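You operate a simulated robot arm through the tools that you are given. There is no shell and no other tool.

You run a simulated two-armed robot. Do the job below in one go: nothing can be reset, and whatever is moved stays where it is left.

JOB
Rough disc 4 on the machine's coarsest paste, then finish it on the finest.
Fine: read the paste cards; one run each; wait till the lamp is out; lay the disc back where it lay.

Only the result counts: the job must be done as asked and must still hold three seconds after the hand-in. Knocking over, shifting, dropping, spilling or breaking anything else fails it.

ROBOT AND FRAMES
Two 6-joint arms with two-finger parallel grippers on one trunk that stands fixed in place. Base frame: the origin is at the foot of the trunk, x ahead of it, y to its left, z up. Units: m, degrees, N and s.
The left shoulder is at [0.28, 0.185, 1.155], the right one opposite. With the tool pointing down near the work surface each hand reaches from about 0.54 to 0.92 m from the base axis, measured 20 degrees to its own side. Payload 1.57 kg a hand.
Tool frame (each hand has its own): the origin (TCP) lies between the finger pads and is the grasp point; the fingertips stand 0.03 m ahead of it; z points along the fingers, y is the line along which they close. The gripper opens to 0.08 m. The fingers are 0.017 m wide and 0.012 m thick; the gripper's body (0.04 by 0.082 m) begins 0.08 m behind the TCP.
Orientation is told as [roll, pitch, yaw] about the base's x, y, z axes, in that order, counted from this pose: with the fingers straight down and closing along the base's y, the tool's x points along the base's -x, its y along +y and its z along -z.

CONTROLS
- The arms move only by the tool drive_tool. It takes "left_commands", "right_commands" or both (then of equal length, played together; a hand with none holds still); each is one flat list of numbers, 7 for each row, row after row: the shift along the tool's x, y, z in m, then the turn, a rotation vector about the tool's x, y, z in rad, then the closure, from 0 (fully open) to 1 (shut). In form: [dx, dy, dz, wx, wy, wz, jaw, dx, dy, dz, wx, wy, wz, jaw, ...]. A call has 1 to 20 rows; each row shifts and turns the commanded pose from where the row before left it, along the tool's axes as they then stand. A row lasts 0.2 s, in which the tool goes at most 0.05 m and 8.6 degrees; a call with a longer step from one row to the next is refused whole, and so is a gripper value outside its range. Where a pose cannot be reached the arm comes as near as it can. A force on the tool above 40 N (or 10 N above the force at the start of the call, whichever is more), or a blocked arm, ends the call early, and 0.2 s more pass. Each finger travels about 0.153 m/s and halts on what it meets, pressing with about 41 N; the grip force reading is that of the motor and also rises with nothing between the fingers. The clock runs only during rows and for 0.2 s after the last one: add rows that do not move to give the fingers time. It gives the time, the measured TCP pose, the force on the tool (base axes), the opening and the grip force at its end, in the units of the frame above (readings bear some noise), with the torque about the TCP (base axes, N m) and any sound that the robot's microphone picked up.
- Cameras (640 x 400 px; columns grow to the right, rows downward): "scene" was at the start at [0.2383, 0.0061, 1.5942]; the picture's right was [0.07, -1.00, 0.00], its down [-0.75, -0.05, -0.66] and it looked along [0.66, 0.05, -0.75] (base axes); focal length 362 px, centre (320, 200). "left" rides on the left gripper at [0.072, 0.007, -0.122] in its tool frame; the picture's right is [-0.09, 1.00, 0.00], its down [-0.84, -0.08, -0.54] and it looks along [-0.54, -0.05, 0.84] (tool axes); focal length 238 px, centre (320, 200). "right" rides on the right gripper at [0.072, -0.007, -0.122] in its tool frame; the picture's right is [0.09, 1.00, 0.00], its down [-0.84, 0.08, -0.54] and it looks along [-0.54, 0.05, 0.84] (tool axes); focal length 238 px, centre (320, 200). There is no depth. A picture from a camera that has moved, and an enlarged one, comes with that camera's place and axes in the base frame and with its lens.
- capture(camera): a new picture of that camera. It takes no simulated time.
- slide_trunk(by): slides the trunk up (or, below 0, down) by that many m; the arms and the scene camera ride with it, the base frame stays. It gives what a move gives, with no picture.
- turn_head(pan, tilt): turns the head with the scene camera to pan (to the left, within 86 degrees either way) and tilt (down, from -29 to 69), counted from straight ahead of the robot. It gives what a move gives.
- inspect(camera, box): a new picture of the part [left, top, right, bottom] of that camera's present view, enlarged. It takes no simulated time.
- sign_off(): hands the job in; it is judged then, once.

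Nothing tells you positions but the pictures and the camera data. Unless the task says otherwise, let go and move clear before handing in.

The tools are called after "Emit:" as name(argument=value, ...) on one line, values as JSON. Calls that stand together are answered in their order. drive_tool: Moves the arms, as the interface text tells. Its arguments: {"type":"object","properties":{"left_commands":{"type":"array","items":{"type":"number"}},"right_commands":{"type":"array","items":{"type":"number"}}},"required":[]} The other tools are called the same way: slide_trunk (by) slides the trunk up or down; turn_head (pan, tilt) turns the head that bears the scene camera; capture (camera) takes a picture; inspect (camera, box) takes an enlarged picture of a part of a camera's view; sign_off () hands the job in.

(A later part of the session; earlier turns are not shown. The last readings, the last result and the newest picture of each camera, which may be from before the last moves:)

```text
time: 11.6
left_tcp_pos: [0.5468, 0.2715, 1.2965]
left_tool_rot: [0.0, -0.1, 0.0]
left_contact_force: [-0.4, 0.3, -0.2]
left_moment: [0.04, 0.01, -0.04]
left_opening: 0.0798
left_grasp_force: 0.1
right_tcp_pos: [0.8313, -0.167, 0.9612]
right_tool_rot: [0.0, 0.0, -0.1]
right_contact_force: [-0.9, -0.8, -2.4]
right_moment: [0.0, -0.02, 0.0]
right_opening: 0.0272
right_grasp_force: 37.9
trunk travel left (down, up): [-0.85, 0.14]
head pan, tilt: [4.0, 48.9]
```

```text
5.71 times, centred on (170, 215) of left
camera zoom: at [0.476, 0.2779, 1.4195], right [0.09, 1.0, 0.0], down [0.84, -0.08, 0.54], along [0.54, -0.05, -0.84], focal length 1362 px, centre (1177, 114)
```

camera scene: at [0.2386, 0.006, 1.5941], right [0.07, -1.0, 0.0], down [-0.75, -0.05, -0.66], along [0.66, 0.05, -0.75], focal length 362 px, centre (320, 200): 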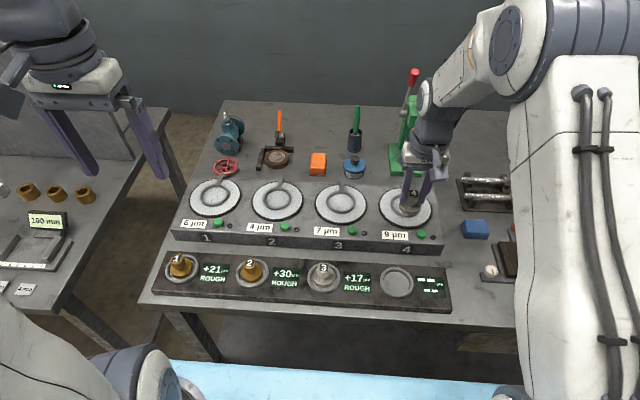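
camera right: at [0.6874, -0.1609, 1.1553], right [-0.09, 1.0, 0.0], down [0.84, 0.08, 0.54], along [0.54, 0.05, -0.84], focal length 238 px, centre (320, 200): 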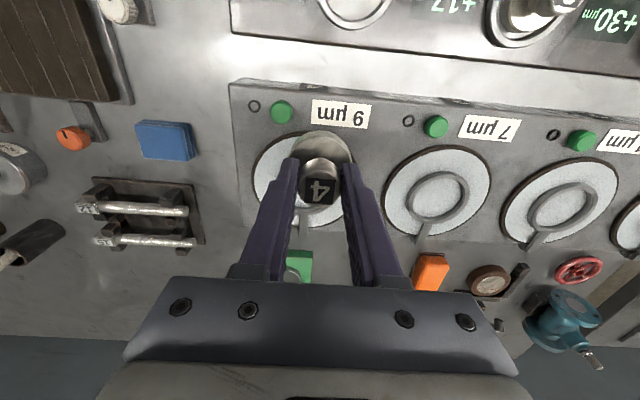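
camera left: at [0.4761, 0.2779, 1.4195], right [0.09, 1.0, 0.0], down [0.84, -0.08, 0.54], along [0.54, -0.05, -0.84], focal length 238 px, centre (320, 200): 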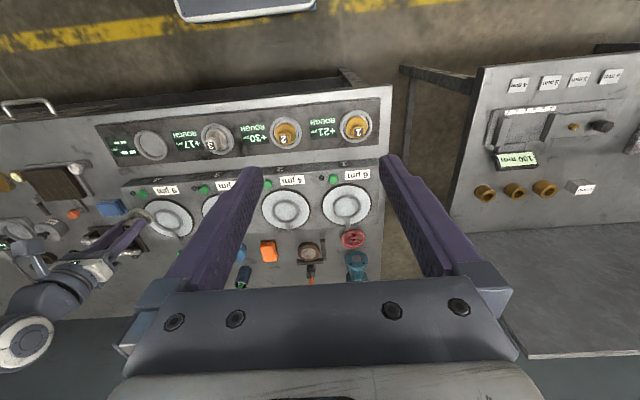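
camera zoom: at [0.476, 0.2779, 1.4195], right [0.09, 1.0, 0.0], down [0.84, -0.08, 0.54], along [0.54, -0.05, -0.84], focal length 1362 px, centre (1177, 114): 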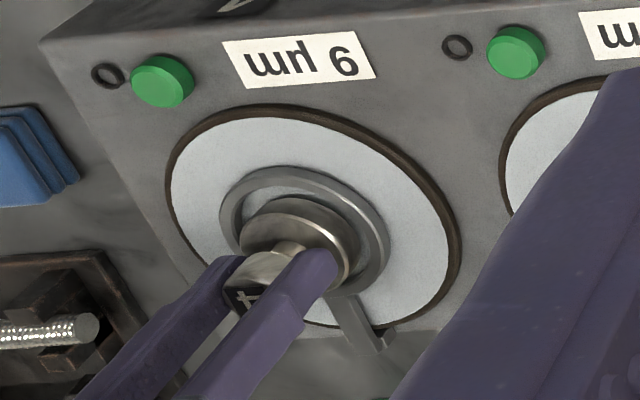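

Not touching yet, still centred within the ring. Down another 3 mm.

Emit:
drive_tool(right_commands=[0, 0, 0.0015, 0, 0, 0, 1, 0, 0, 0.0015, 0, 0, 0, 1, 0, 0, 0, 0, 0, 0, 1])

```text
time: 12.4
left_tcp_pos: [0.5474, 0.2709, 1.2973]
left_tool_rot: [0.0, -0.1, 0.1]
left_contact_force: [-0.2, -0.3, -0.1]
left_moment: [-0.03, 0.01, 0.02]
left_opening: 0.08
left_grasp_force: 0.1
right_tcp_pos: [0.8308, -0.1665, 0.9574]
right_tool_rot: [0.0, 0.0, 0.0]
right_contact_force: [-0.7, -0.2, -2.5]
right_moment: [-0.03, -0.02, -0.03]
right_opening: 0.027
right_grasp_force: 38.0
trunk travel left (down, up): [-0.85, 0.14]
head pan, tilt: [4.0, 48.9]
```

Still only the disc's weight is felt. Another 2–3 mm down.

Emit:
drive_tool(right_commands=[0, 0, 0.001, 0, 0, 0, 1, 0, 0, 0.001, 0, 0, 0, 1, 0, 0, 0, 0, 0, 0, 1])

Emit:
inspect(camera="scene", box=[370, 170, 450, 230])

Emit:
inspect(camera="left", box=[140, 200, 204, 240])

```text
time: 13.2
left_tcp_pos: [0.5473, 0.2713, 1.2969]
left_tool_rot: [0.1, 0.0, 0.0]
left_contact_force: [-0.6, -0.1, -0.2]
left_moment: [-0.02, -0.02, 0.04]
left_opening: 0.08
left_grasp_force: 0.1
right_tcp_pos: [0.8316, -0.1661, 0.9573]
right_tool_rot: [0.0, -0.1, 0.1]
right_contact_force: [-2.2, -2.0, 12.3]
right_moment: [-0.01, 0.36, 0.06]
right_opening: 0.0272
right_grasp_force: 37.7
trunk travel left (down, up): [-0.85, 0.14]
head pan, tilt: [4.0, 48.9]
```

```text
6.67 times, centred on (410, 200) of scene
camera zoom: at [0.2375, 0.0061, 1.5945], right [0.07, -1.0, 0.0], down [-0.75, -0.05, -0.66], along [0.66, 0.05, -0.75], focal length 2411 px, centre (-280, 200)
```

zoom: 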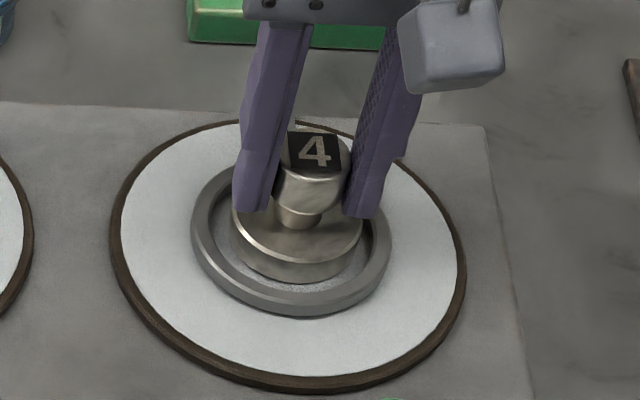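

```text
10.00 times, centred on (172, 220) of left
camera zoom: at [0.4752, 0.2779, 1.42], right [0.09, 1.0, 0.0], down [0.84, -0.08, 0.54], along [0.54, -0.05, -0.84], focal length 2384 px, centre (1800, 0)
```

zoom: 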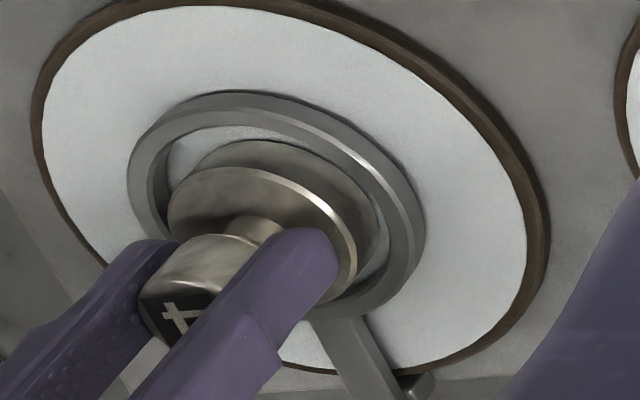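

Contact is felt (about 15 N), so the disc stands on plate 4 inside the ring. I ease off 1 mm and open the fingers.

Emit:
drive_tool(right_commands=[0, 0, -0.001, 0, 0, 0, 1, 0, 0, 0, 0, 0, 0, 1, 0, 0, 0, 0, 0, 0, 0.6, 0, 0, 0, 0, 0, 0, 0.3, 0, 0, 0, 0, 0, 0, 0, 0, 0, 0, 0, 0, 0, 0])

Emit:
inspect(camera="scene", box=[370, 170, 450, 230])

Emit:
inspect(camera="right", box=[230, 90, 390, 190])

```text
time: 14.6
left_tcp_pos: [0.5475, 0.2738, 1.2968]
left_tool_rot: [0.1, -0.1, 0.0]
left_contact_force: [0.5, -0.6, 0.9]
left_moment: [0.01, 0.0, 0.03]
left_opening: 0.0801
left_grasp_force: 0.2
right_tcp_pos: [0.831, -0.1657, 0.9575]
right_tool_rot: [0.0, 0.0, 0.1]
right_contact_force: [0.0, -0.5, 0.8]
right_moment: [0.02, 0.02, 0.04]
right_opening: 0.0801
right_grasp_force: 0.0
trunk travel left (down, up): [-0.85, 0.14]
head pan, tilt: [4.0, 48.9]
```

```text
6.67 times, centred on (410, 200) of scene
camera zoom: at [0.2383, 0.0061, 1.5941], right [0.07, -1.0, 0.0], down [-0.75, -0.05, -0.66], along [0.66, 0.05, -0.75], focal length 2411 px, centre (-280, 200)
```

zoom: 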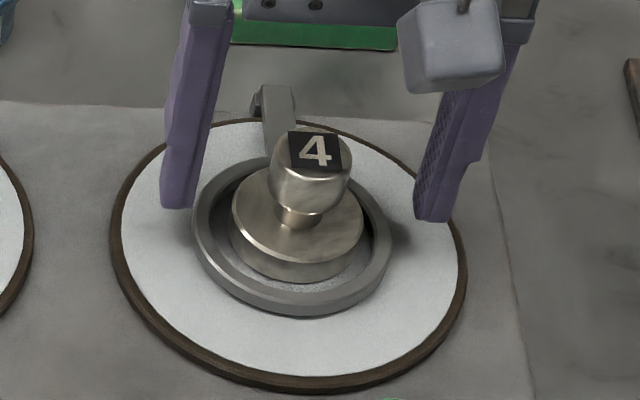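

```text
4.00 times, centred on (310, 140) of right
camera zoom: at [0.7592, -0.172, 1.0781], right [-0.09, 1.0, 0.0], down [0.84, 0.08, 0.54], along [0.54, 0.05, -0.84], focal length 953 px, centre (360, 440)
```

zoom: 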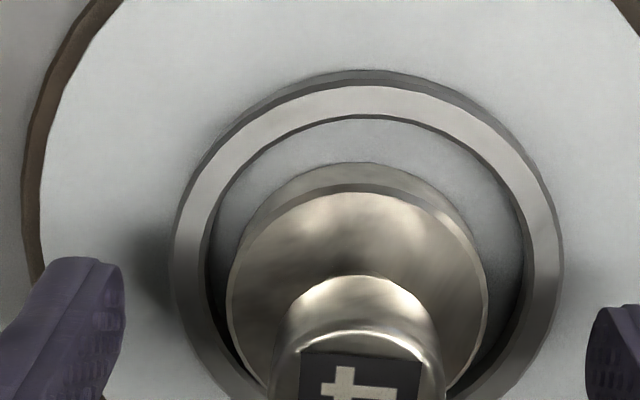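

The disc stands centred in ring 4. I lift straight off, close the fingers and move above button 4 (about (0.745, -0.194)) to look at it.

Emit:
drive_tool(right_commands=[0, 0, -0.02, 0, 0, 0, 0, 0, 0, -0.03, 0, 0, 0, 0, 0, 0, -0.03, 0, 0, 0, 0, 0.028, -0.009, 0, 0, 0, 0, 0.5, 0.029, -0.0095, 0, 0, 0, 0, 1, 0.029, -0.0095, 0, 0, 0, 0, 1, 0, 0, 0, 0, 0, 0, 1, 0, 0, 0, 0, 0, 0, 1])

Emit:
capture(camera="right")

Emit:
inspect(camera="right", box=[240, 90, 400, 190])

Emit:
inspect(camera="scene", box=[360, 170, 456, 250])

Emit:
inspect(camera="left", box=[120, 170, 220, 250])

```text
time: 16.4
left_tcp_pos: [0.5483, 0.2711, 1.2965]
left_tool_rot: [0.0, 0.1, 0.1]
left_contact_force: [-0.4, 0.6, -1.0]
left_moment: [0.01, 0.01, -0.02]
left_opening: 0.0798
left_grasp_force: 0.0
right_tcp_pos: [0.7444, -0.1947, 1.0349]
right_tool_rot: [0.1, -0.1, 0.1]
right_contact_force: [-0.4, 1.2, -0.1]
right_moment: [0.03, 0.02, -0.01]
right_opening: 0.0
right_grasp_force: 21.5
trunk travel left (down, up): [-0.85, 0.14]
head pan, tilt: [4.0, 48.9]
```

```text
taken
camera right: at [0.6729, -0.2008, 1.1565], right [-0.09, 1.0, 0.0], down [0.84, 0.08, 0.54], along [0.54, 0.05, -0.84], focal length 238 px, centre (320, 200)
```

right: 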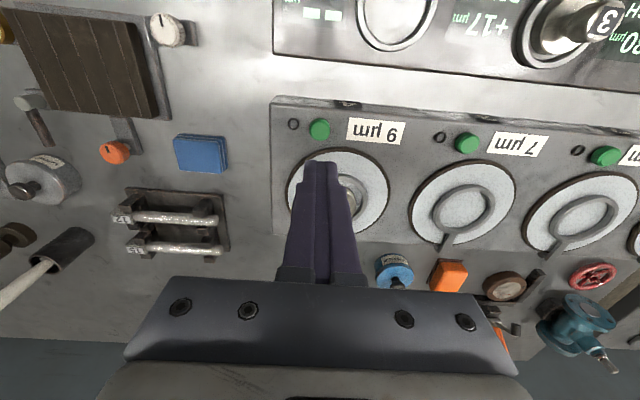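

```text
4.00 times, centred on (320, 140) of right
camera zoom: at [0.6729, -0.2008, 1.1565], right [-0.09, 1.0, 0.0], down [0.84, 0.08, 0.54], along [0.54, 0.05, -0.84], focal length 953 px, centre (320, 440)
```

zoom: 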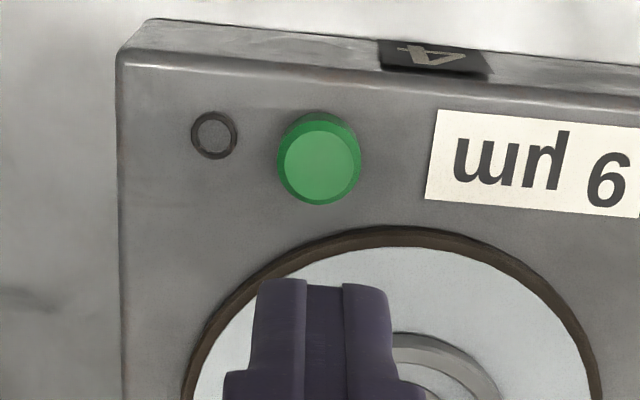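

```text
5.00 times, centred on (408, 210) of scene
camera zoom: at [0.2384, 0.0061, 1.5941], right [0.07, -1.0, 0.0], down [-0.75, -0.05, -0.66], along [0.66, 0.05, -0.75], focal length 1808 px, centre (-120, 150)
```

zoom: 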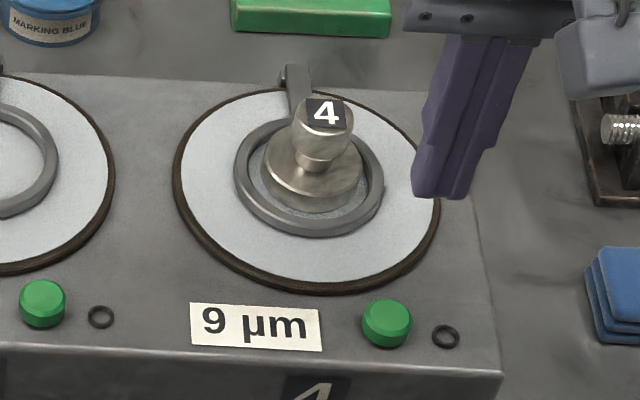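

```text
5.00 times, centred on (170, 210) of left
camera zoom: at [0.4759, 0.2779, 1.4195], right [0.09, 1.0, 0.0], down [0.84, -0.08, 0.54], along [0.54, -0.05, -0.84], focal length 1192 px, centre (1070, 150)
```

zoom: 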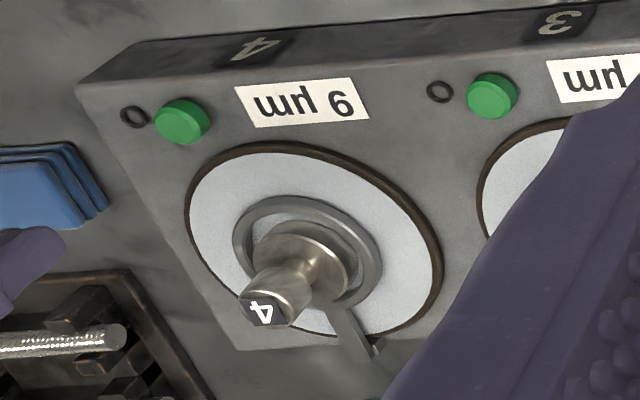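

Button 4's top is at about (0.7465, -0.1945, 0.911); the closed fingertips are nearly over it. I lower to just above it.

Emit:
drive_tool(right_commands=[-0.001, 0, 0.02, 0, 0, 0, 1, -0.0007, 0, 0.025, 0, 0, 0, 1, 0, 0, 0.025, 0, 0, 0, 1, 0, 0, 0.013, 0, 0, 0, 1, 0, 0, 0, 0, 0, 0, 1])

Emit:
inspect(camera="right", box=[240, 90, 400, 190])

Emit:
inspect(camera="scene", box=[380, 190, 460, 250])

Emit:
inspect(camera="left", box=[120, 170, 220, 250])

```text
time: 17.6
left_tcp_pos: [0.547, 0.2714, 1.2964]
left_tool_rot: [0.1, 0.0, 0.0]
left_contact_force: [-1.1, 0.4, -0.1]
left_moment: [-0.03, -0.01, -0.02]
left_opening: 0.0799
left_grasp_force: 0.1
right_tcp_pos: [0.746, -0.1936, 0.9521]
right_tool_rot: [0.0, -0.1, 0.0]
right_contact_force: [0.0, -0.5, -0.4]
right_moment: [-0.01, -0.02, -0.03]
right_opening: 0.0001
right_grasp_force: 21.6
trunk travel left (down, up): [-0.85, 0.14]
head pan, tilt: [4.0, 48.9]
```

```text
4.00 times, centred on (320, 140) of right
camera zoom: at [0.6742, -0.2009, 1.0741], right [-0.09, 1.0, 0.0], down [0.84, 0.08, 0.54], along [0.54, 0.05, -0.84], focal length 953 px, centre (320, 440)
```

zoom: 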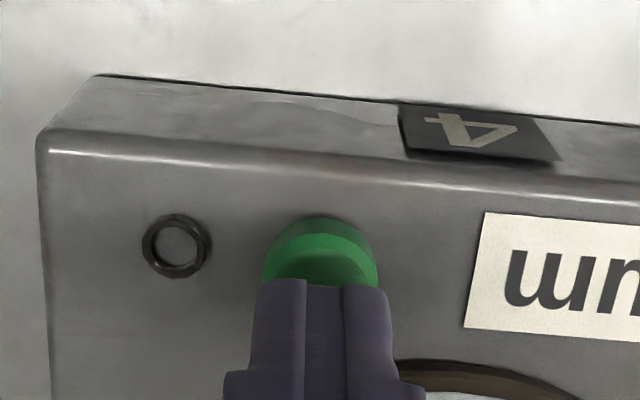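

```text
6.67 times, centred on (420, 220) of scene
camera zoom: at [0.2383, 0.0061, 1.5941], right [0.07, -1.0, 0.0], down [-0.75, -0.05, -0.66], along [0.66, 0.05, -0.75], focal length 2411 px, centre (-347, 67)
```

zoom: 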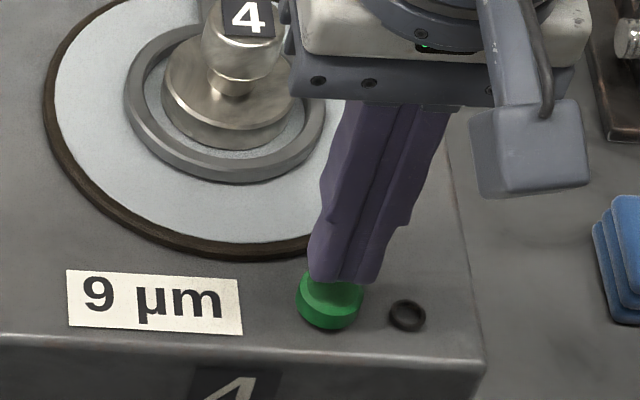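

```text
5.00 times, centred on (170, 210) of left
camera zoom: at [0.4759, 0.2779, 1.4196], right [0.09, 1.0, 0.0], down [0.84, -0.08, 0.54], along [0.54, -0.05, -0.84], focal length 1192 px, centre (1070, 150)
```

zoom: 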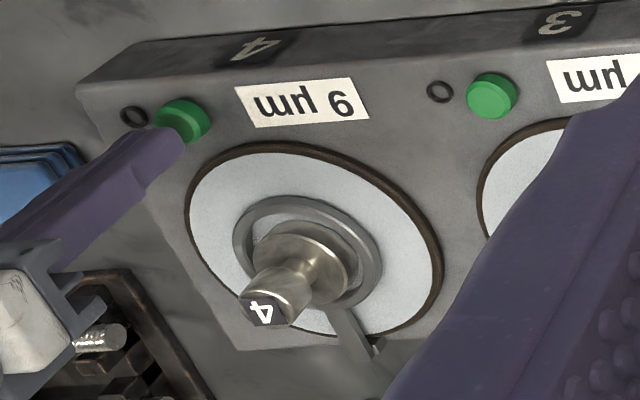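

The fingertips are directly over button 4 and the lamp ring is visible beside it. I press down gently in small steps.

Emit:
drive_tool(right_commands=[0, 0, 0.008, 0, 0, 0, 1, 0, 0, 0.003, 0, 0, 0, 1, 0, 0, 0.0015, 0, 0, 0, 1, 0, 0, 0, 0, 0, 0, 1])

Emit:
inspect(camera="right", box=[240, 90, 400, 190])

Emit:
inspect(camera="scene", box=[380, 190, 460, 250])

```text
time: 18.6
left_tcp_pos: [0.5463, 0.2713, 1.2965]
left_tool_rot: [0.0, 0.0, 0.1]
left_contact_force: [-0.1, 0.4, 0.2]
left_moment: [-0.04, -0.04, 0.02]
left_opening: 0.08
left_grasp_force: 0.1
right_tcp_pos: [0.7467, -0.1946, 0.9408]
right_tool_rot: [0.1, 0.0, 0.0]
right_contact_force: [-0.2, 0.3, 1.1]
right_moment: [0.01, 0.04, 0.01]
right_opening: 0.0
right_grasp_force: 20.9
trunk travel left (down, up): [-0.85, 0.14]
head pan, tilt: [4.0, 48.9]
```

```text
4.00 times, centred on (320, 140) of right
camera zoom: at [0.6746, -0.2003, 1.0622], right [-0.09, 1.0, 0.0], down [0.84, 0.08, 0.54], along [0.54, 0.05, -0.84], focal length 953 px, centre (320, 440)
```

zoom: 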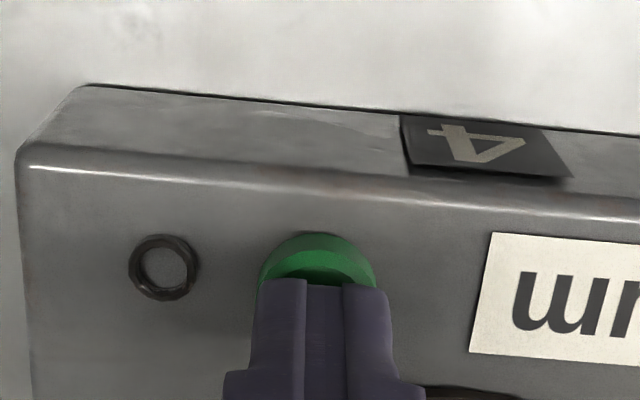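

```text
6.67 times, centred on (420, 220) of scene
camera zoom: at [0.2382, 0.0061, 1.5942], right [0.07, -1.0, 0.0], down [-0.75, -0.05, -0.66], along [0.66, 0.05, -0.75], focal length 2411 px, centre (-347, 67)
```

zoom: 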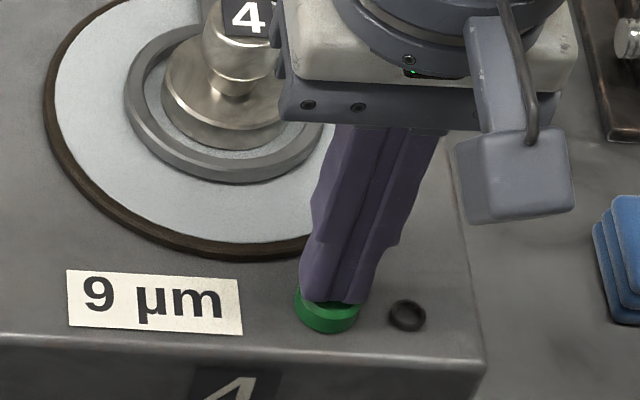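

Just touching. I press another 2 mm.

Emit:
drive_tool(right_commands=[0, 0, 0.001, 0, 0, 0, 1, 0, 0, 0.001, 0, 0, 0, 1, 0, 0, 0, 0, 0, 0, 1])

Emit:
inspect(camera="right", box=[240, 90, 400, 190])

Emit:
inspect(camera="scene", box=[380, 190, 460, 250])

```text
time: 19.4
left_tcp_pos: [0.5472, 0.2724, 1.2971]
left_tool_rot: [-0.1, 0.1, 0.0]
left_contact_force: [-0.3, 0.3, 0.6]
left_moment: [0.01, -0.01, 0.02]
left_opening: 0.0801
left_grasp_force: 0.0
right_tcp_pos: [0.7458, -0.1946, 0.9391]
right_tool_rot: [0.0, 0.0, 0.0]
right_contact_force: [1.3, -0.2, 1.4]
right_moment: [-0.03, -0.06, 0.0]
right_opening: 0.0
right_grasp_force: 21.6
trunk travel left (down, up): [-0.85, 0.14]
head pan, tilt: [4.0, 48.9]
heard: click
```

```text
4.00 times, centred on (320, 140) of right
camera zoom: at [0.6741, -0.2004, 1.0602], right [-0.09, 1.0, 0.0], down [0.84, 0.08, 0.54], along [0.54, 0.05, -0.84], focal length 953 px, centre (320, 440)
```

zoom: 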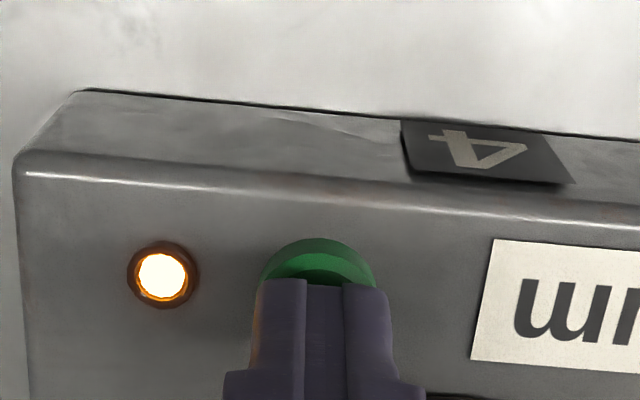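

```text
6.67 times, centred on (420, 220) of scene
camera zoom: at [0.2383, 0.0061, 1.5942], right [0.07, -1.0, 0.0], down [-0.75, -0.05, -0.66], along [0.66, 0.05, -0.75], focal length 2411 px, centre (-347, 67)
```

zoom: 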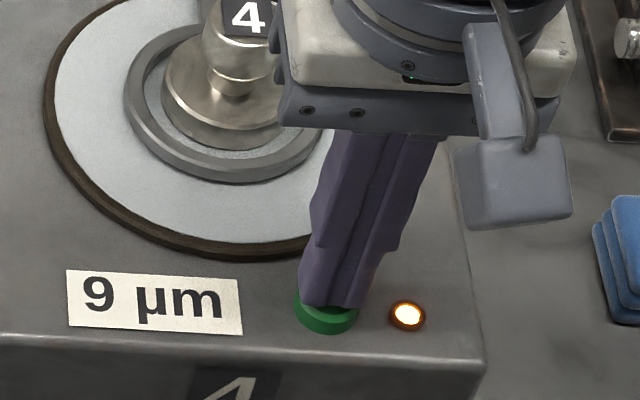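

A click, and lamp 4 is lit: the roughing run has started. I lift off the button and wait.

Emit:
drive_tool(right_commands=[0, 0, -0.01, 0, 0, 0, 1, 0, 0, -0.02, 0, 0, 0, 1, 0, 0, -0.03, 0, 0, 0, 1, 0, 0, -0.035, 0, 0, 0, 1, 0, 0, 0, 0, 0, 0, 1])

Emit:
inspect(camera="scene", box=[360, 170, 456, 250])

```text
time: 20.6
left_tcp_pos: [0.5465, 0.2712, 1.2967]
left_tool_rot: [0.0, 0.1, 0.0]
left_contact_force: [-0.2, 0.0, 0.0]
left_moment: [-0.02, -0.01, -0.01]
left_opening: 0.0801
left_grasp_force: 0.1
right_tcp_pos: [0.7462, -0.1935, 1.0348]
right_tool_rot: [0.0, 0.0, 0.2]
right_contact_force: [0.1, -0.6, 0.6]
right_moment: [0.0, -0.01, -0.01]
right_opening: 0.0
right_grasp_force: 21.7
trunk travel left (down, up): [-0.85, 0.14]
head pan, tilt: [4.0, 48.9]
```

```text
5.00 times, centred on (408, 210) of scene
camera zoom: at [0.238, 0.0061, 1.5942], right [0.07, -1.0, 0.0], down [-0.75, -0.05, -0.66], along [0.66, 0.05, -0.75], focal length 1808 px, centre (-120, 150)
```

zoom: 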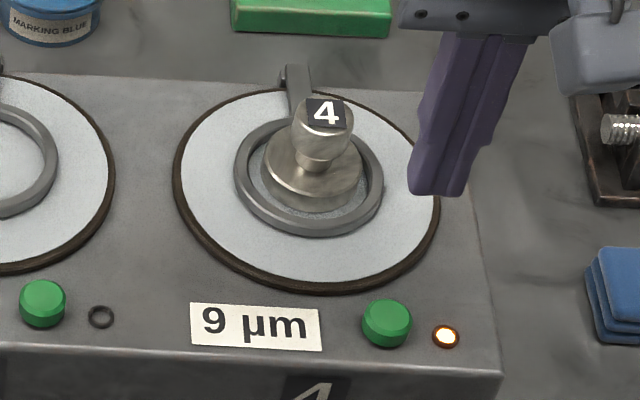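

The lamp burns while the plate runs. I hold still for a few seconds and look again.

Emit:
drive_tool(right_commands=[0, 0, 0, 0, 0, 0, 1, 0, 0, 0, 0, 0, 0, 1, 0, 0, 0, 0, 0, 0, 1, 0, 0, 0, 0, 0, 0, 1, 0, 0, 0, 0, 0, 0, 1, 0, 0, 0, 0, 0, 0, 1, 0, 0, 0, 0, 0, 0, 1, 0, 0, 0, 0, 0, 0, 1, 0, 0, 0, 0, 0, 0, 1, 0, 0, 0, 0, 0, 0, 1, 0, 0, 0, 0, 0, 0, 1, 0, 0, 0, 0, 0, 0, 1, 0, 0, 0, 0, 0, 0, 1, 0, 0, 0, 0, 0, 0, 1, 0, 0, 0, 0, 0, 0, 1])

Emit:
inspect(camera="scene", box=[360, 170, 456, 250])

```text
time: 23.8
left_tcp_pos: [0.5474, 0.2727, 1.2979]
left_tool_rot: [0.0, 0.0, 0.0]
left_contact_force: [0.2, 0.5, 0.3]
left_moment: [0.01, 0.02, 0.02]
left_opening: 0.0801
left_grasp_force: 0.1
right_tcp_pos: [0.7468, -0.1933, 1.0347]
right_tool_rot: [0.0, 0.0, -0.1]
right_contact_force: [0.0, -0.4, -0.1]
right_moment: [0.0, -0.02, 0.0]
right_opening: 0.0
right_grasp_force: 21.5
trunk travel left (down, up): [-0.85, 0.14]
head pan, tilt: [4.0, 48.9]
```

```text
5.00 times, centred on (408, 210) of scene
camera zoom: at [0.2383, 0.0061, 1.5942], right [0.07, -1.0, 0.0], down [-0.75, -0.05, -0.66], along [0.66, 0.05, -0.75], focal length 1808 px, centre (-120, 150)
```

zoom: 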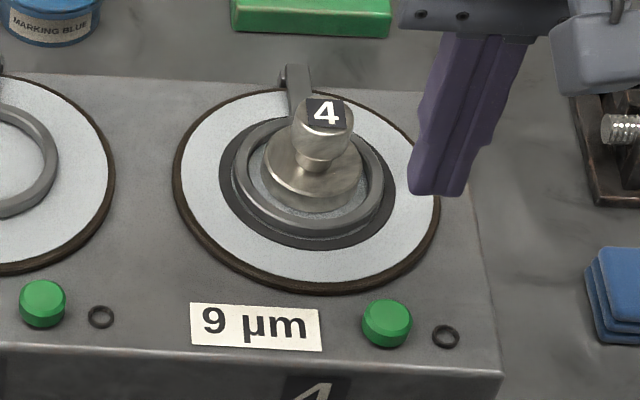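

The lamp has gone out and a wear track shows on plate 4: the run is finished. I go back above the disc with open fingers.

Emit:
drive_tool(right_commands=[-0.028, 0.0095, 0, 0, 0, 0, 0.5, -0.028, 0.0095, 0, 0, 0, 0, 0, -0.0285, 0.0095, 0, 0, 0, 0, 0, 0, 0, 0.02, 0, 0, 0, 0, 0, 0, 0, 0, 0, 0, 0])

Emit:
inspect(camera="right", box=[240, 100, 400, 200])

Emit:
inspect(camera="scene", box=[360, 170, 456, 250])

```text
time: 25.0
left_tcp_pos: [0.5464, 0.2719, 1.2961]
left_tool_rot: [0.1, 0.0, 0.0]
left_contact_force: [-0.6, 0.0, 0.5]
left_moment: [-0.02, 0.0, 0.0]
left_opening: 0.0798
left_grasp_force: 0.2
right_tcp_pos: [0.8318, -0.1654, 1.0128]
right_tool_rot: [-0.1, -0.1, 0.0]
right_contact_force: [-0.5, -0.3, -0.4]
right_moment: [-0.01, -0.01, -0.02]
right_opening: 0.0802
right_grasp_force: 0.0
trunk travel left (down, up): [-0.85, 0.14]
head pan, tilt: [4.0, 48.9]
```

```text
4.00 times, centred on (320, 150) of right
camera zoom: at [0.7592, -0.1712, 1.1341], right [-0.09, 1.0, 0.0], down [0.84, 0.08, 0.54], along [0.54, 0.05, -0.84], focal length 953 px, centre (320, 400)
```

zoom: 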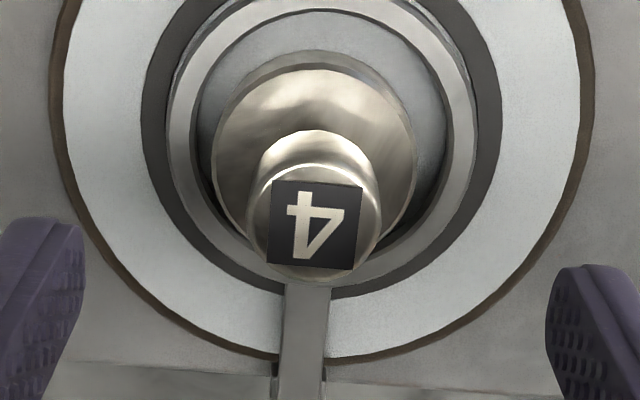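

```text
5.00 times, centred on (408, 210) of scene
camera zoom: at [0.2384, 0.006, 1.5941], right [0.07, -1.0, 0.0], down [-0.75, -0.05, -0.66], along [0.66, 0.05, -0.75], focal length 1808 px, centre (-120, 150)
```

zoom: 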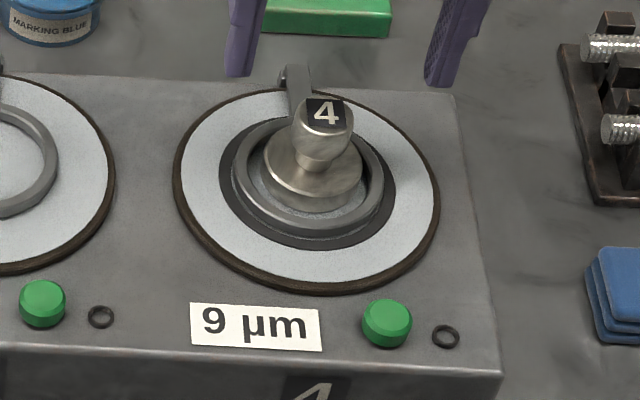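

The disc hasn't moved; knob axis near (0.832, -0.1654). I descend around the knob to the same relative grip height and close.

Emit:
drive_tool(right_commands=[-0.0005, -0.0005, 0.018, 0, 0, 0, 0, -0.0005, -0.0005, 0.018, 0, 0, 0, 0, 0, 0, 0.012, 0, 0, 0, 0, 0, 0, 0.0066, 0, 0, 0, 0, 0, 0, 0, 0, 0, 0, 0])

Emit:
capture(camera="right")

Emit:
inspect(camera="scene", box=[360, 160, 456, 240])

```text
time: 26.2
left_tcp_pos: [0.5476, 0.2708, 1.2968]
left_tool_rot: [0.0, 0.0, 0.0]
left_contact_force: [0.6, -0.8, -0.4]
left_moment: [0.02, -0.01, 0.02]
left_opening: 0.0802
left_grasp_force: 0.0
right_tcp_pos: [0.8329, -0.1667, 0.9593]
right_tool_rot: [0.0, 0.0, 0.0]
right_contact_force: [0.0, -0.3, 0.1]
right_moment: [0.0, 0.0, 0.01]
right_opening: 0.08
right_grasp_force: 0.0
trunk travel left (down, up): [-0.85, 0.14]
head pan, tilt: [4.0, 48.9]
```

```text
taken
camera right: at [0.76, -0.1727, 1.0799], right [-0.09, 1.0, 0.0], down [0.84, 0.08, 0.54], along [0.54, 0.05, -0.84], focal length 238 px, centre (320, 200)
```

right: 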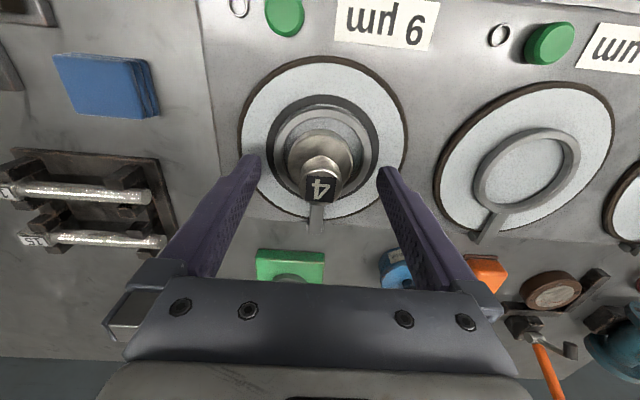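

```text
5.00 times, centred on (408, 200) of scene
camera zoom: at [0.2383, 0.0061, 1.5942], right [0.07, -1.0, 0.0], down [-0.75, -0.05, -0.66], along [0.66, 0.05, -0.75], focal length 1808 px, centre (-120, 200)
```

zoom: 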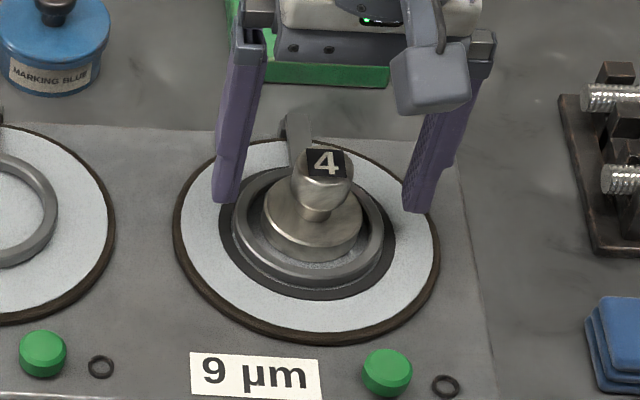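

The fingers straddle the knob at the right height. I close and lift.

Emit:
drive_tool(right_commands=[0, 0, 0, 0, 0, 0, 1, 0, 0, 0, 0, 0, 0, 1, 0, 0, 0, 0, 0, 0, 1, 0, 0, 0, 0, 0, 0, 1, 0, 0, -0.006, 0, 0, 0, 1, 0, 0, -0.014, 0, 0, 0, 1, 0, 0, -0.025, 0, 0, 0, 1, 0, 0, -0.03, 0, 0, 0, 1, 0, 0, 0, 0, 0, 0, 1])

Emit:
inspect(camera="scene", box=[340, 130, 500, 250])

Emit:
inspect(camera="right", box=[240, 80, 400, 200])

```text
time: 28.2
left_tcp_pos: [0.5465, 0.2717, 1.2968]
left_tool_rot: [0.0, 0.0, 0.0]
left_contact_force: [-0.4, -0.6, -0.4]
left_moment: [0.03, 0.0, 0.01]
left_opening: 0.08
left_grasp_force: 0.1
right_tcp_pos: [0.8317, -0.1653, 1.0337]
right_tool_rot: [0.0, 0.0, -0.1]
right_contact_force: [0.3, 0.4, -3.1]
right_moment: [0.0, 0.01, -0.03]
right_opening: 0.0273
right_grasp_force: 37.8
trunk travel left (down, up): [-0.85, 0.14]
head pan, tilt: [4.0, 48.9]
```

```text
3.33 times, centred on (420, 190) of scene
camera zoom: at [0.2382, 0.0061, 1.5942], right [0.07, -1.0, 0.0], down [-0.75, -0.05, -0.66], along [0.66, 0.05, -0.75], focal length 1205 px, centre (-13, 233)
```

zoom: 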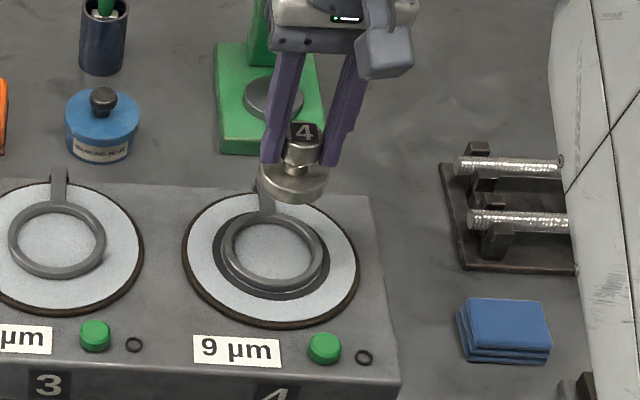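

```text
3.33 times, centred on (320, 140) of right
camera zoom: at [0.7606, -0.1718, 1.1554], right [-0.09, 1.0, 0.0], down [0.84, 0.08, 0.54], along [0.54, 0.05, -0.84], focal length 794 px, centre (320, 400)
```

zoom: 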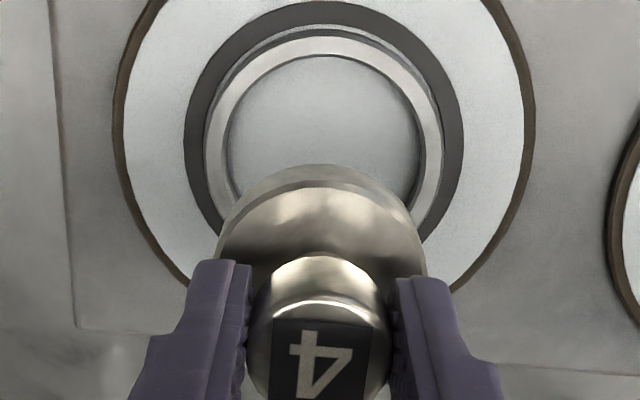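

Disc held. The right hand can't reach plate 2 on the left side, so I'll lay the disc back in nest 4 and let the left hand take it from there. I carry it back above nest 4.

Emit:
drive_tool(right_commands=[0.02475, 0.0038, 0, 0, 0, 0, 1, 0.02475, 0.0038, 0, 0, 0, 0, 1, 0.02475, 0.0038, 0, 0, 0, 0, 1, 0.02475, 0.0038, 0, 0, 0, 0, 1, 0.02475, 0.0038, 0, 0, 0, 0, 1, 0.02475, 0.0038, 0, 0, 0, 0, 1, 0.02475, 0.0038, 0, 0, 0, 0, 1, 0.02475, 0.0038, 0, 0, 0, 0, 1, 0, 0, 0.02, 0, 0, 0, 1, 0, 0, 0.02, 0, 0, 0, 1, 0, 0, 0, 0, 0, 0, 1])

Emit:
inspect(camera="right", box=[240, 70, 400, 190])

Emit:
inspect(camera="left", box=[80, 100, 240, 200])

Emit:
inspect(camera="scene", box=[340, 230, 460, 305])

```text
time: 30.6
left_tcp_pos: [0.5476, 0.2727, 1.2963]
left_tool_rot: [-0.1, 0.0, 0.1]
left_contact_force: [0.3, -0.9, 0.3]
left_moment: [0.01, 0.0, -0.01]
left_opening: 0.0799
left_grasp_force: 0.1
right_tcp_pos: [0.6336, -0.1369, 0.996]
right_tool_rot: [0.0, -0.1, 0.1]
right_contact_force: [0.1, -0.4, -2.7]
right_moment: [0.01, 0.02, 0.01]
right_opening: 0.0271
right_grasp_force: 37.4
trunk travel left (down, up): [-0.85, 0.14]
head pan, tilt: [4.0, 48.9]
```

```text
3.33 times, centred on (320, 130) of right
camera zoom: at [0.5612, -0.1431, 1.1162], right [-0.09, 1.0, 0.0], down [0.84, 0.08, 0.54], along [0.54, 0.05, -0.84], focal length 794 px, centre (320, 433)
```

zoom: 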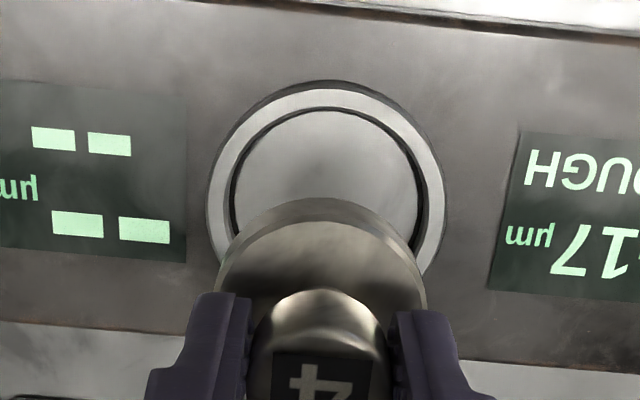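

```text
4.00 times, centred on (160, 150) of left
camera zoom: at [0.4761, 0.2779, 1.4195], right [0.09, 1.0, 0.0], down [0.84, -0.08, 0.54], along [0.54, -0.05, -0.84], focal length 953 px, centre (960, 400)
```

zoom: 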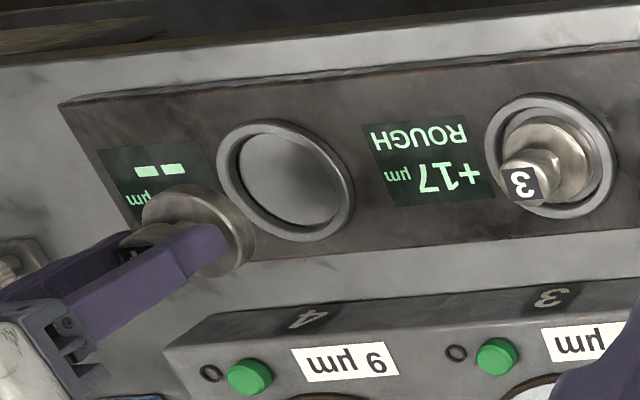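

```text
5.33 times, centred on (400, 268) of scene
camera zoom: at [0.2386, 0.0061, 1.5941], right [0.07, -1.0, 0.0], down [-0.75, -0.05, -0.66], along [0.66, 0.05, -0.75], focal length 1929 px, centre (-107, -160)
```

zoom: 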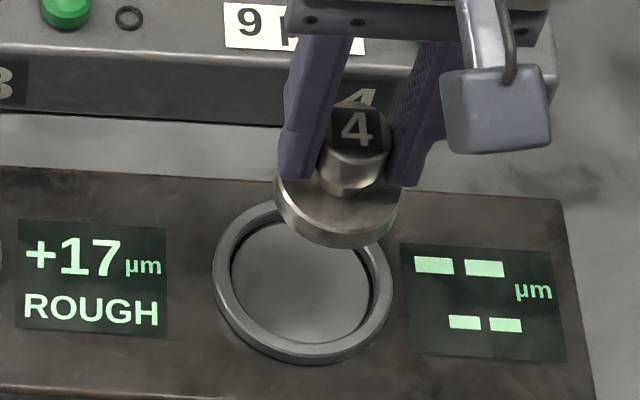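

The hand is about 1.5 mm off in y; I correct and descend to about 1 cm above the nest floor.

Emit:
drive_tool(right_commands=[-0.0004, 0.0008, 0.017, 0, 0, 0, 1, -0.0004, 0.0008, 0.017, 0, 0, 0, 1, 0, 0, 0.016, 0, 0, 0, 1, 0, 0, 0.01, 0, 0, 0, 1, 0, 0, 0, 0, 0, 0, 1])

Emit:
inspect(camera="right", box=[240, 70, 400, 190])

Emit:
inspect(camera="left", box=[80, 100, 240, 200])

Emit:
inspect(camera="scene", box=[340, 230, 460, 305])

```text
time: 31.8
left_tcp_pos: [0.5471, 0.2717, 1.2955]
left_tool_rot: [0.0, 0.1, 0.1]
left_contact_force: [-0.1, -0.4, 0.4]
left_moment: [0.0, 0.0, -0.01]
left_opening: 0.0798
left_grasp_force: 0.0
right_tcp_pos: [0.6339, -0.134, 0.9347]
right_tool_rot: [0.0, 0.0, 0.1]
right_contact_force: [0.2, -0.3, -2.8]
right_moment: [0.03, 0.01, 0.03]
right_opening: 0.0268
right_grasp_force: 37.3
trunk travel left (down, up): [-0.85, 0.14]
head pan, tilt: [4.0, 48.9]
```

```text
3.33 times, centred on (320, 130) of right
camera zoom: at [0.5617, -0.1402, 1.0559], right [-0.09, 1.0, 0.0], down [0.84, 0.08, 0.54], along [0.54, 0.05, -0.84], focal length 794 px, centre (320, 433)
```

zoom: 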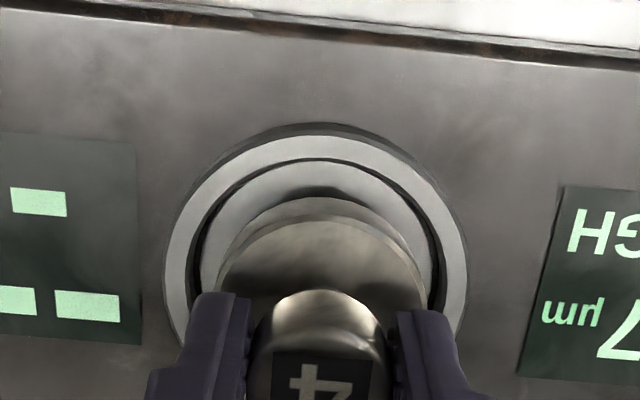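

```text
4.00 times, centred on (160, 150) of left
camera zoom: at [0.476, 0.2779, 1.4195], right [0.09, 1.0, 0.0], down [0.84, -0.08, 0.54], along [0.54, -0.05, -0.84], focal length 953 px, centre (960, 400)
```

zoom: 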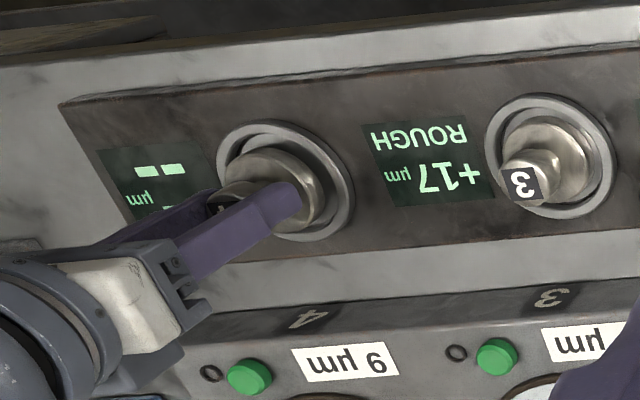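

```text
5.33 times, centred on (400, 268) of scene
camera zoom: at [0.2385, 0.0061, 1.5941], right [0.07, -1.0, 0.0], down [-0.75, -0.05, -0.66], along [0.66, 0.05, -0.75], focal length 1929 px, centre (-107, -160)
```

zoom: 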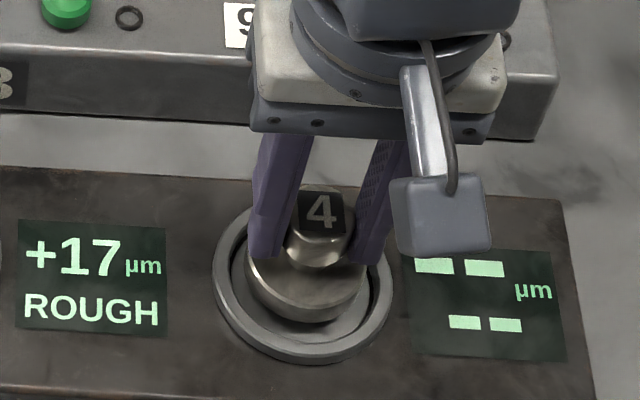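

The disc is centred above the nest. I lower 8 mm and then watch for contact.

Emit:
drive_tool(right_commands=[0, 0, 0.004, 0, 0, 0, 1, 0, 0, 0.003, 0, 0, 0, 1, 0, 0, 0.001, 0, 0, 0, 1, 0, 0, 0, 0, 0, 0, 1])

```text
time: 32.8
left_tcp_pos: [0.5473, 0.2714, 1.2967]
left_tool_rot: [-0.1, 0.0, 0.0]
left_contact_force: [-0.4, 0.3, 0.1]
left_moment: [0.02, -0.01, -0.03]
left_opening: 0.0799
left_grasp_force: 0.1
right_tcp_pos: [0.6337, -0.1355, 0.9279]
right_tool_rot: [-0.1, 0.0, 0.0]
right_contact_force: [0.4, 0.0, -2.0]
right_moment: [0.0, 0.02, 0.0]
right_opening: 0.0272
right_grasp_force: 37.8
trunk travel left (down, up): [-0.85, 0.14]
head pan, tilt: [4.0, 48.9]
```

Not yet touching. Two more millimetres in small steps.

Emit:
drive_tool(right_commands=[0, 0, 0.001, 0, 0, 0, 1, 0, 0, 0.001, 0, 0, 0, 1, 0, 0, 0, 0, 0, 0, 1])

```text
time: 33.6
left_tcp_pos: [0.5465, 0.2732, 1.2973]
left_tool_rot: [0.0, -0.1, 0.1]
left_contact_force: [0.8, -0.3, 0.0]
left_moment: [-0.01, -0.03, 0.01]
left_opening: 0.08
left_grasp_force: 0.1
right_tcp_pos: [0.6336, -0.1341, 0.9243]
right_tool_rot: [0.0, 0.0, 0.1]
right_contact_force: [-1.8, 0.7, 4.9]
right_moment: [0.03, 0.12, 0.02]
right_opening: 0.0272
right_grasp_force: 37.5
trunk travel left (down, up): [-0.85, 0.14]
head pan, tilt: [4.0, 48.9]
```

Contact on the nest floor. I ease off half a millimetre, release and rise clear.

Emit:
drive_tool(right_commands=[0, 0, -0.0005, 0, 0, 0, 1, 0, 0, 0, 0, 0, 0, 0.6, 0, 0, 0, 0, 0, 0, 0.3, 0, 0, 0, 0, 0, 0, 0, 0, 0, 0, 0, 0, 0, 0, 0, 0, -0.02, 0, 0, 0, 0, 0, 0, -0.03, 0, 0, 0, 0, 0, 0, -0.03, 0, 0, 0, 0, 0, 0, 0, 0, 0, 0, 0])

Emit:
inspect(camera="scene", box=[340, 230, 460, 305])

Emit:
inspect(camera="right", box=[200, 70, 400, 190])

Emit:
capture(camera="scene")

```text
time: 35.6
left_tcp_pos: [0.5469, 0.2714, 1.2979]
left_tool_rot: [-0.1, 0.0, 0.0]
left_contact_force: [1.1, 0.1, 0.0]
left_moment: [0.0, 0.01, 0.01]
left_opening: 0.0799
left_grasp_force: 0.1
right_tcp_pos: [0.6355, -0.1337, 1.0063]
right_tool_rot: [0.0, -0.1, 0.0]
right_contact_force: [0.8, -0.5, -0.3]
right_moment: [0.0, 0.01, 0.03]
right_opening: 0.0801
right_grasp_force: 0.1
trunk travel left (down, up): [-0.85, 0.14]
head pan, tilt: [4.0, 48.9]
```

```text
5.33 times, centred on (400, 268) of scene
camera zoom: at [0.2381, 0.0061, 1.5942], right [0.07, -1.0, 0.0], down [-0.75, -0.05, -0.66], along [0.66, 0.05, -0.75], focal length 1929 px, centre (-107, -160)
```

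zoom: 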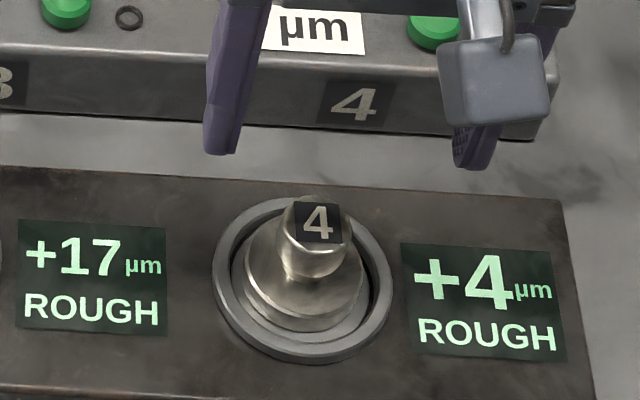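

```text
3.20 times, centred on (300, 130) of right
camera zoom: at [0.563, -0.1401, 1.1273], right [-0.09, 1.0, 0.0], down [0.84, 0.08, 0.54], along [0.54, 0.05, -0.84], focal length 763 px, centre (384, 424)
```

zoom: 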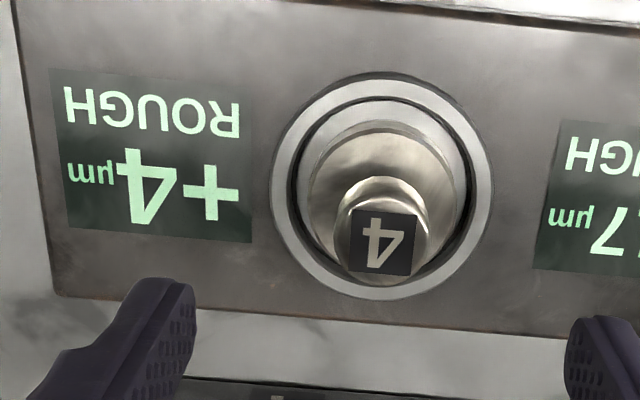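

```text
taken
camera scene: at [0.2381, 0.0061, 1.5942], right [0.07, -1.0, 0.0], down [-0.75, -0.05, -0.66], along [0.66, 0.05, -0.75], focal length 362 px, centre (320, 200)
```

scene: 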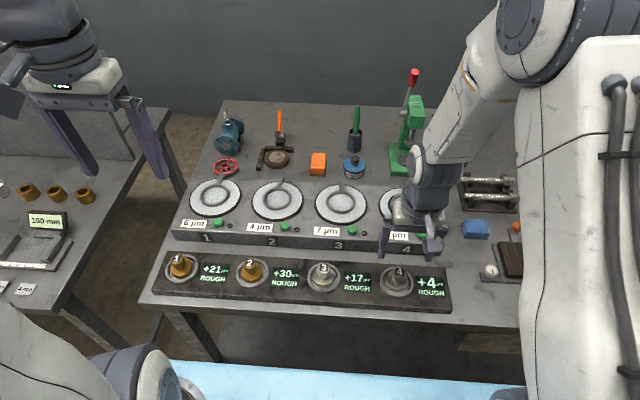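

Disc 4 now reads +4 µm, so the 9 µm run took off 9; the 4 µm plate will bring it to zero. I pull the right hand up and away to the right to free the space for the left arm.

Emit:
drive_tool(right_commands=[0, 0, -0.03, 0, 0, 0, 0, 0, 0, -0.03, 0, 0, 0, 0, 0, 0, -0.03, 0, 0, 0, 0, 0, 0, -0.03, 0, 0, 0, 0, 0, -0.03, 0, 0, 0, 0, 0, 0, -0.03, 0, 0, 0, 0, 0, 0, -0.03, 0, 0, 0, 0, 0, 0, -0.03, 0, 0, 0, 0, 0, 0, -0.03, 0, 0, 0, 0, 0, 0, -0.03, 0, 0, 0, 0, 0, 0, -0.03, 0, 0, 0, 0, 0, 0, -0.03, 0, 0, 0, 0, 0, 0, -0.03, 0, 0, 0, 0, 0, 0, -0.03, 0, 0, 0, 0, 0, 0, 0, 0, 0, 0, 0, 0])

Emit:
capture(camera="scene")

Emit:
capture(camera="left")

```text
time: 38.8
left_tcp_pos: [0.5472, 0.2731, 1.2961]
left_tool_rot: [-0.1, 0.0, 0.0]
left_contact_force: [0.0, 0.8, 0.8]
left_moment: [0.0, -0.03, 0.0]
left_opening: 0.0803
left_grasp_force: 0.0
right_tcp_pos: [0.6352, -0.4352, 1.1254]
right_tool_rot: [-0.1, 0.0, 0.2]
right_contact_force: [-0.3, 1.4, 0.0]
right_moment: [0.01, 0.0, 0.03]
right_opening: 0.0799
right_grasp_force: 0.0
trunk travel left (down, up): [-0.85, 0.14]
head pan, tilt: [4.0, 48.9]
```

```text
taken
camera scene: at [0.2383, 0.0058, 1.5942], right [0.07, -1.0, 0.0], down [-0.75, -0.05, -0.66], along [0.66, 0.05, -0.75], focal length 362 px, centre (320, 200)
```

scene: 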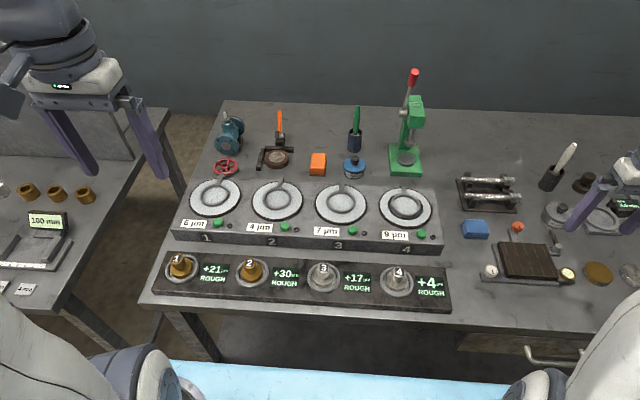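

```text
taken
camera left: at [0.4759, 0.2777, 1.4196], right [0.09, 1.0, 0.0], down [0.84, -0.08, 0.54], along [0.54, -0.05, -0.84], focal length 238 px, centre (320, 200)
```

left: 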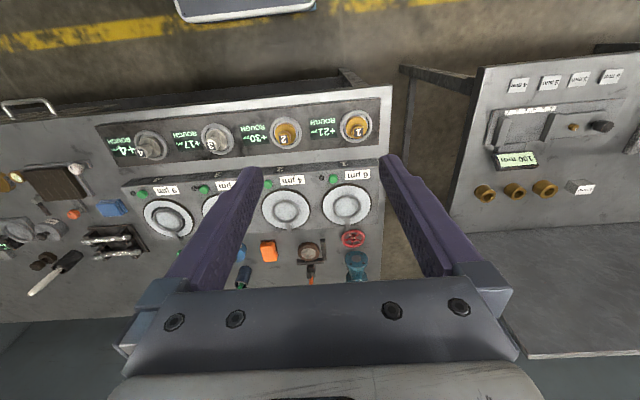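

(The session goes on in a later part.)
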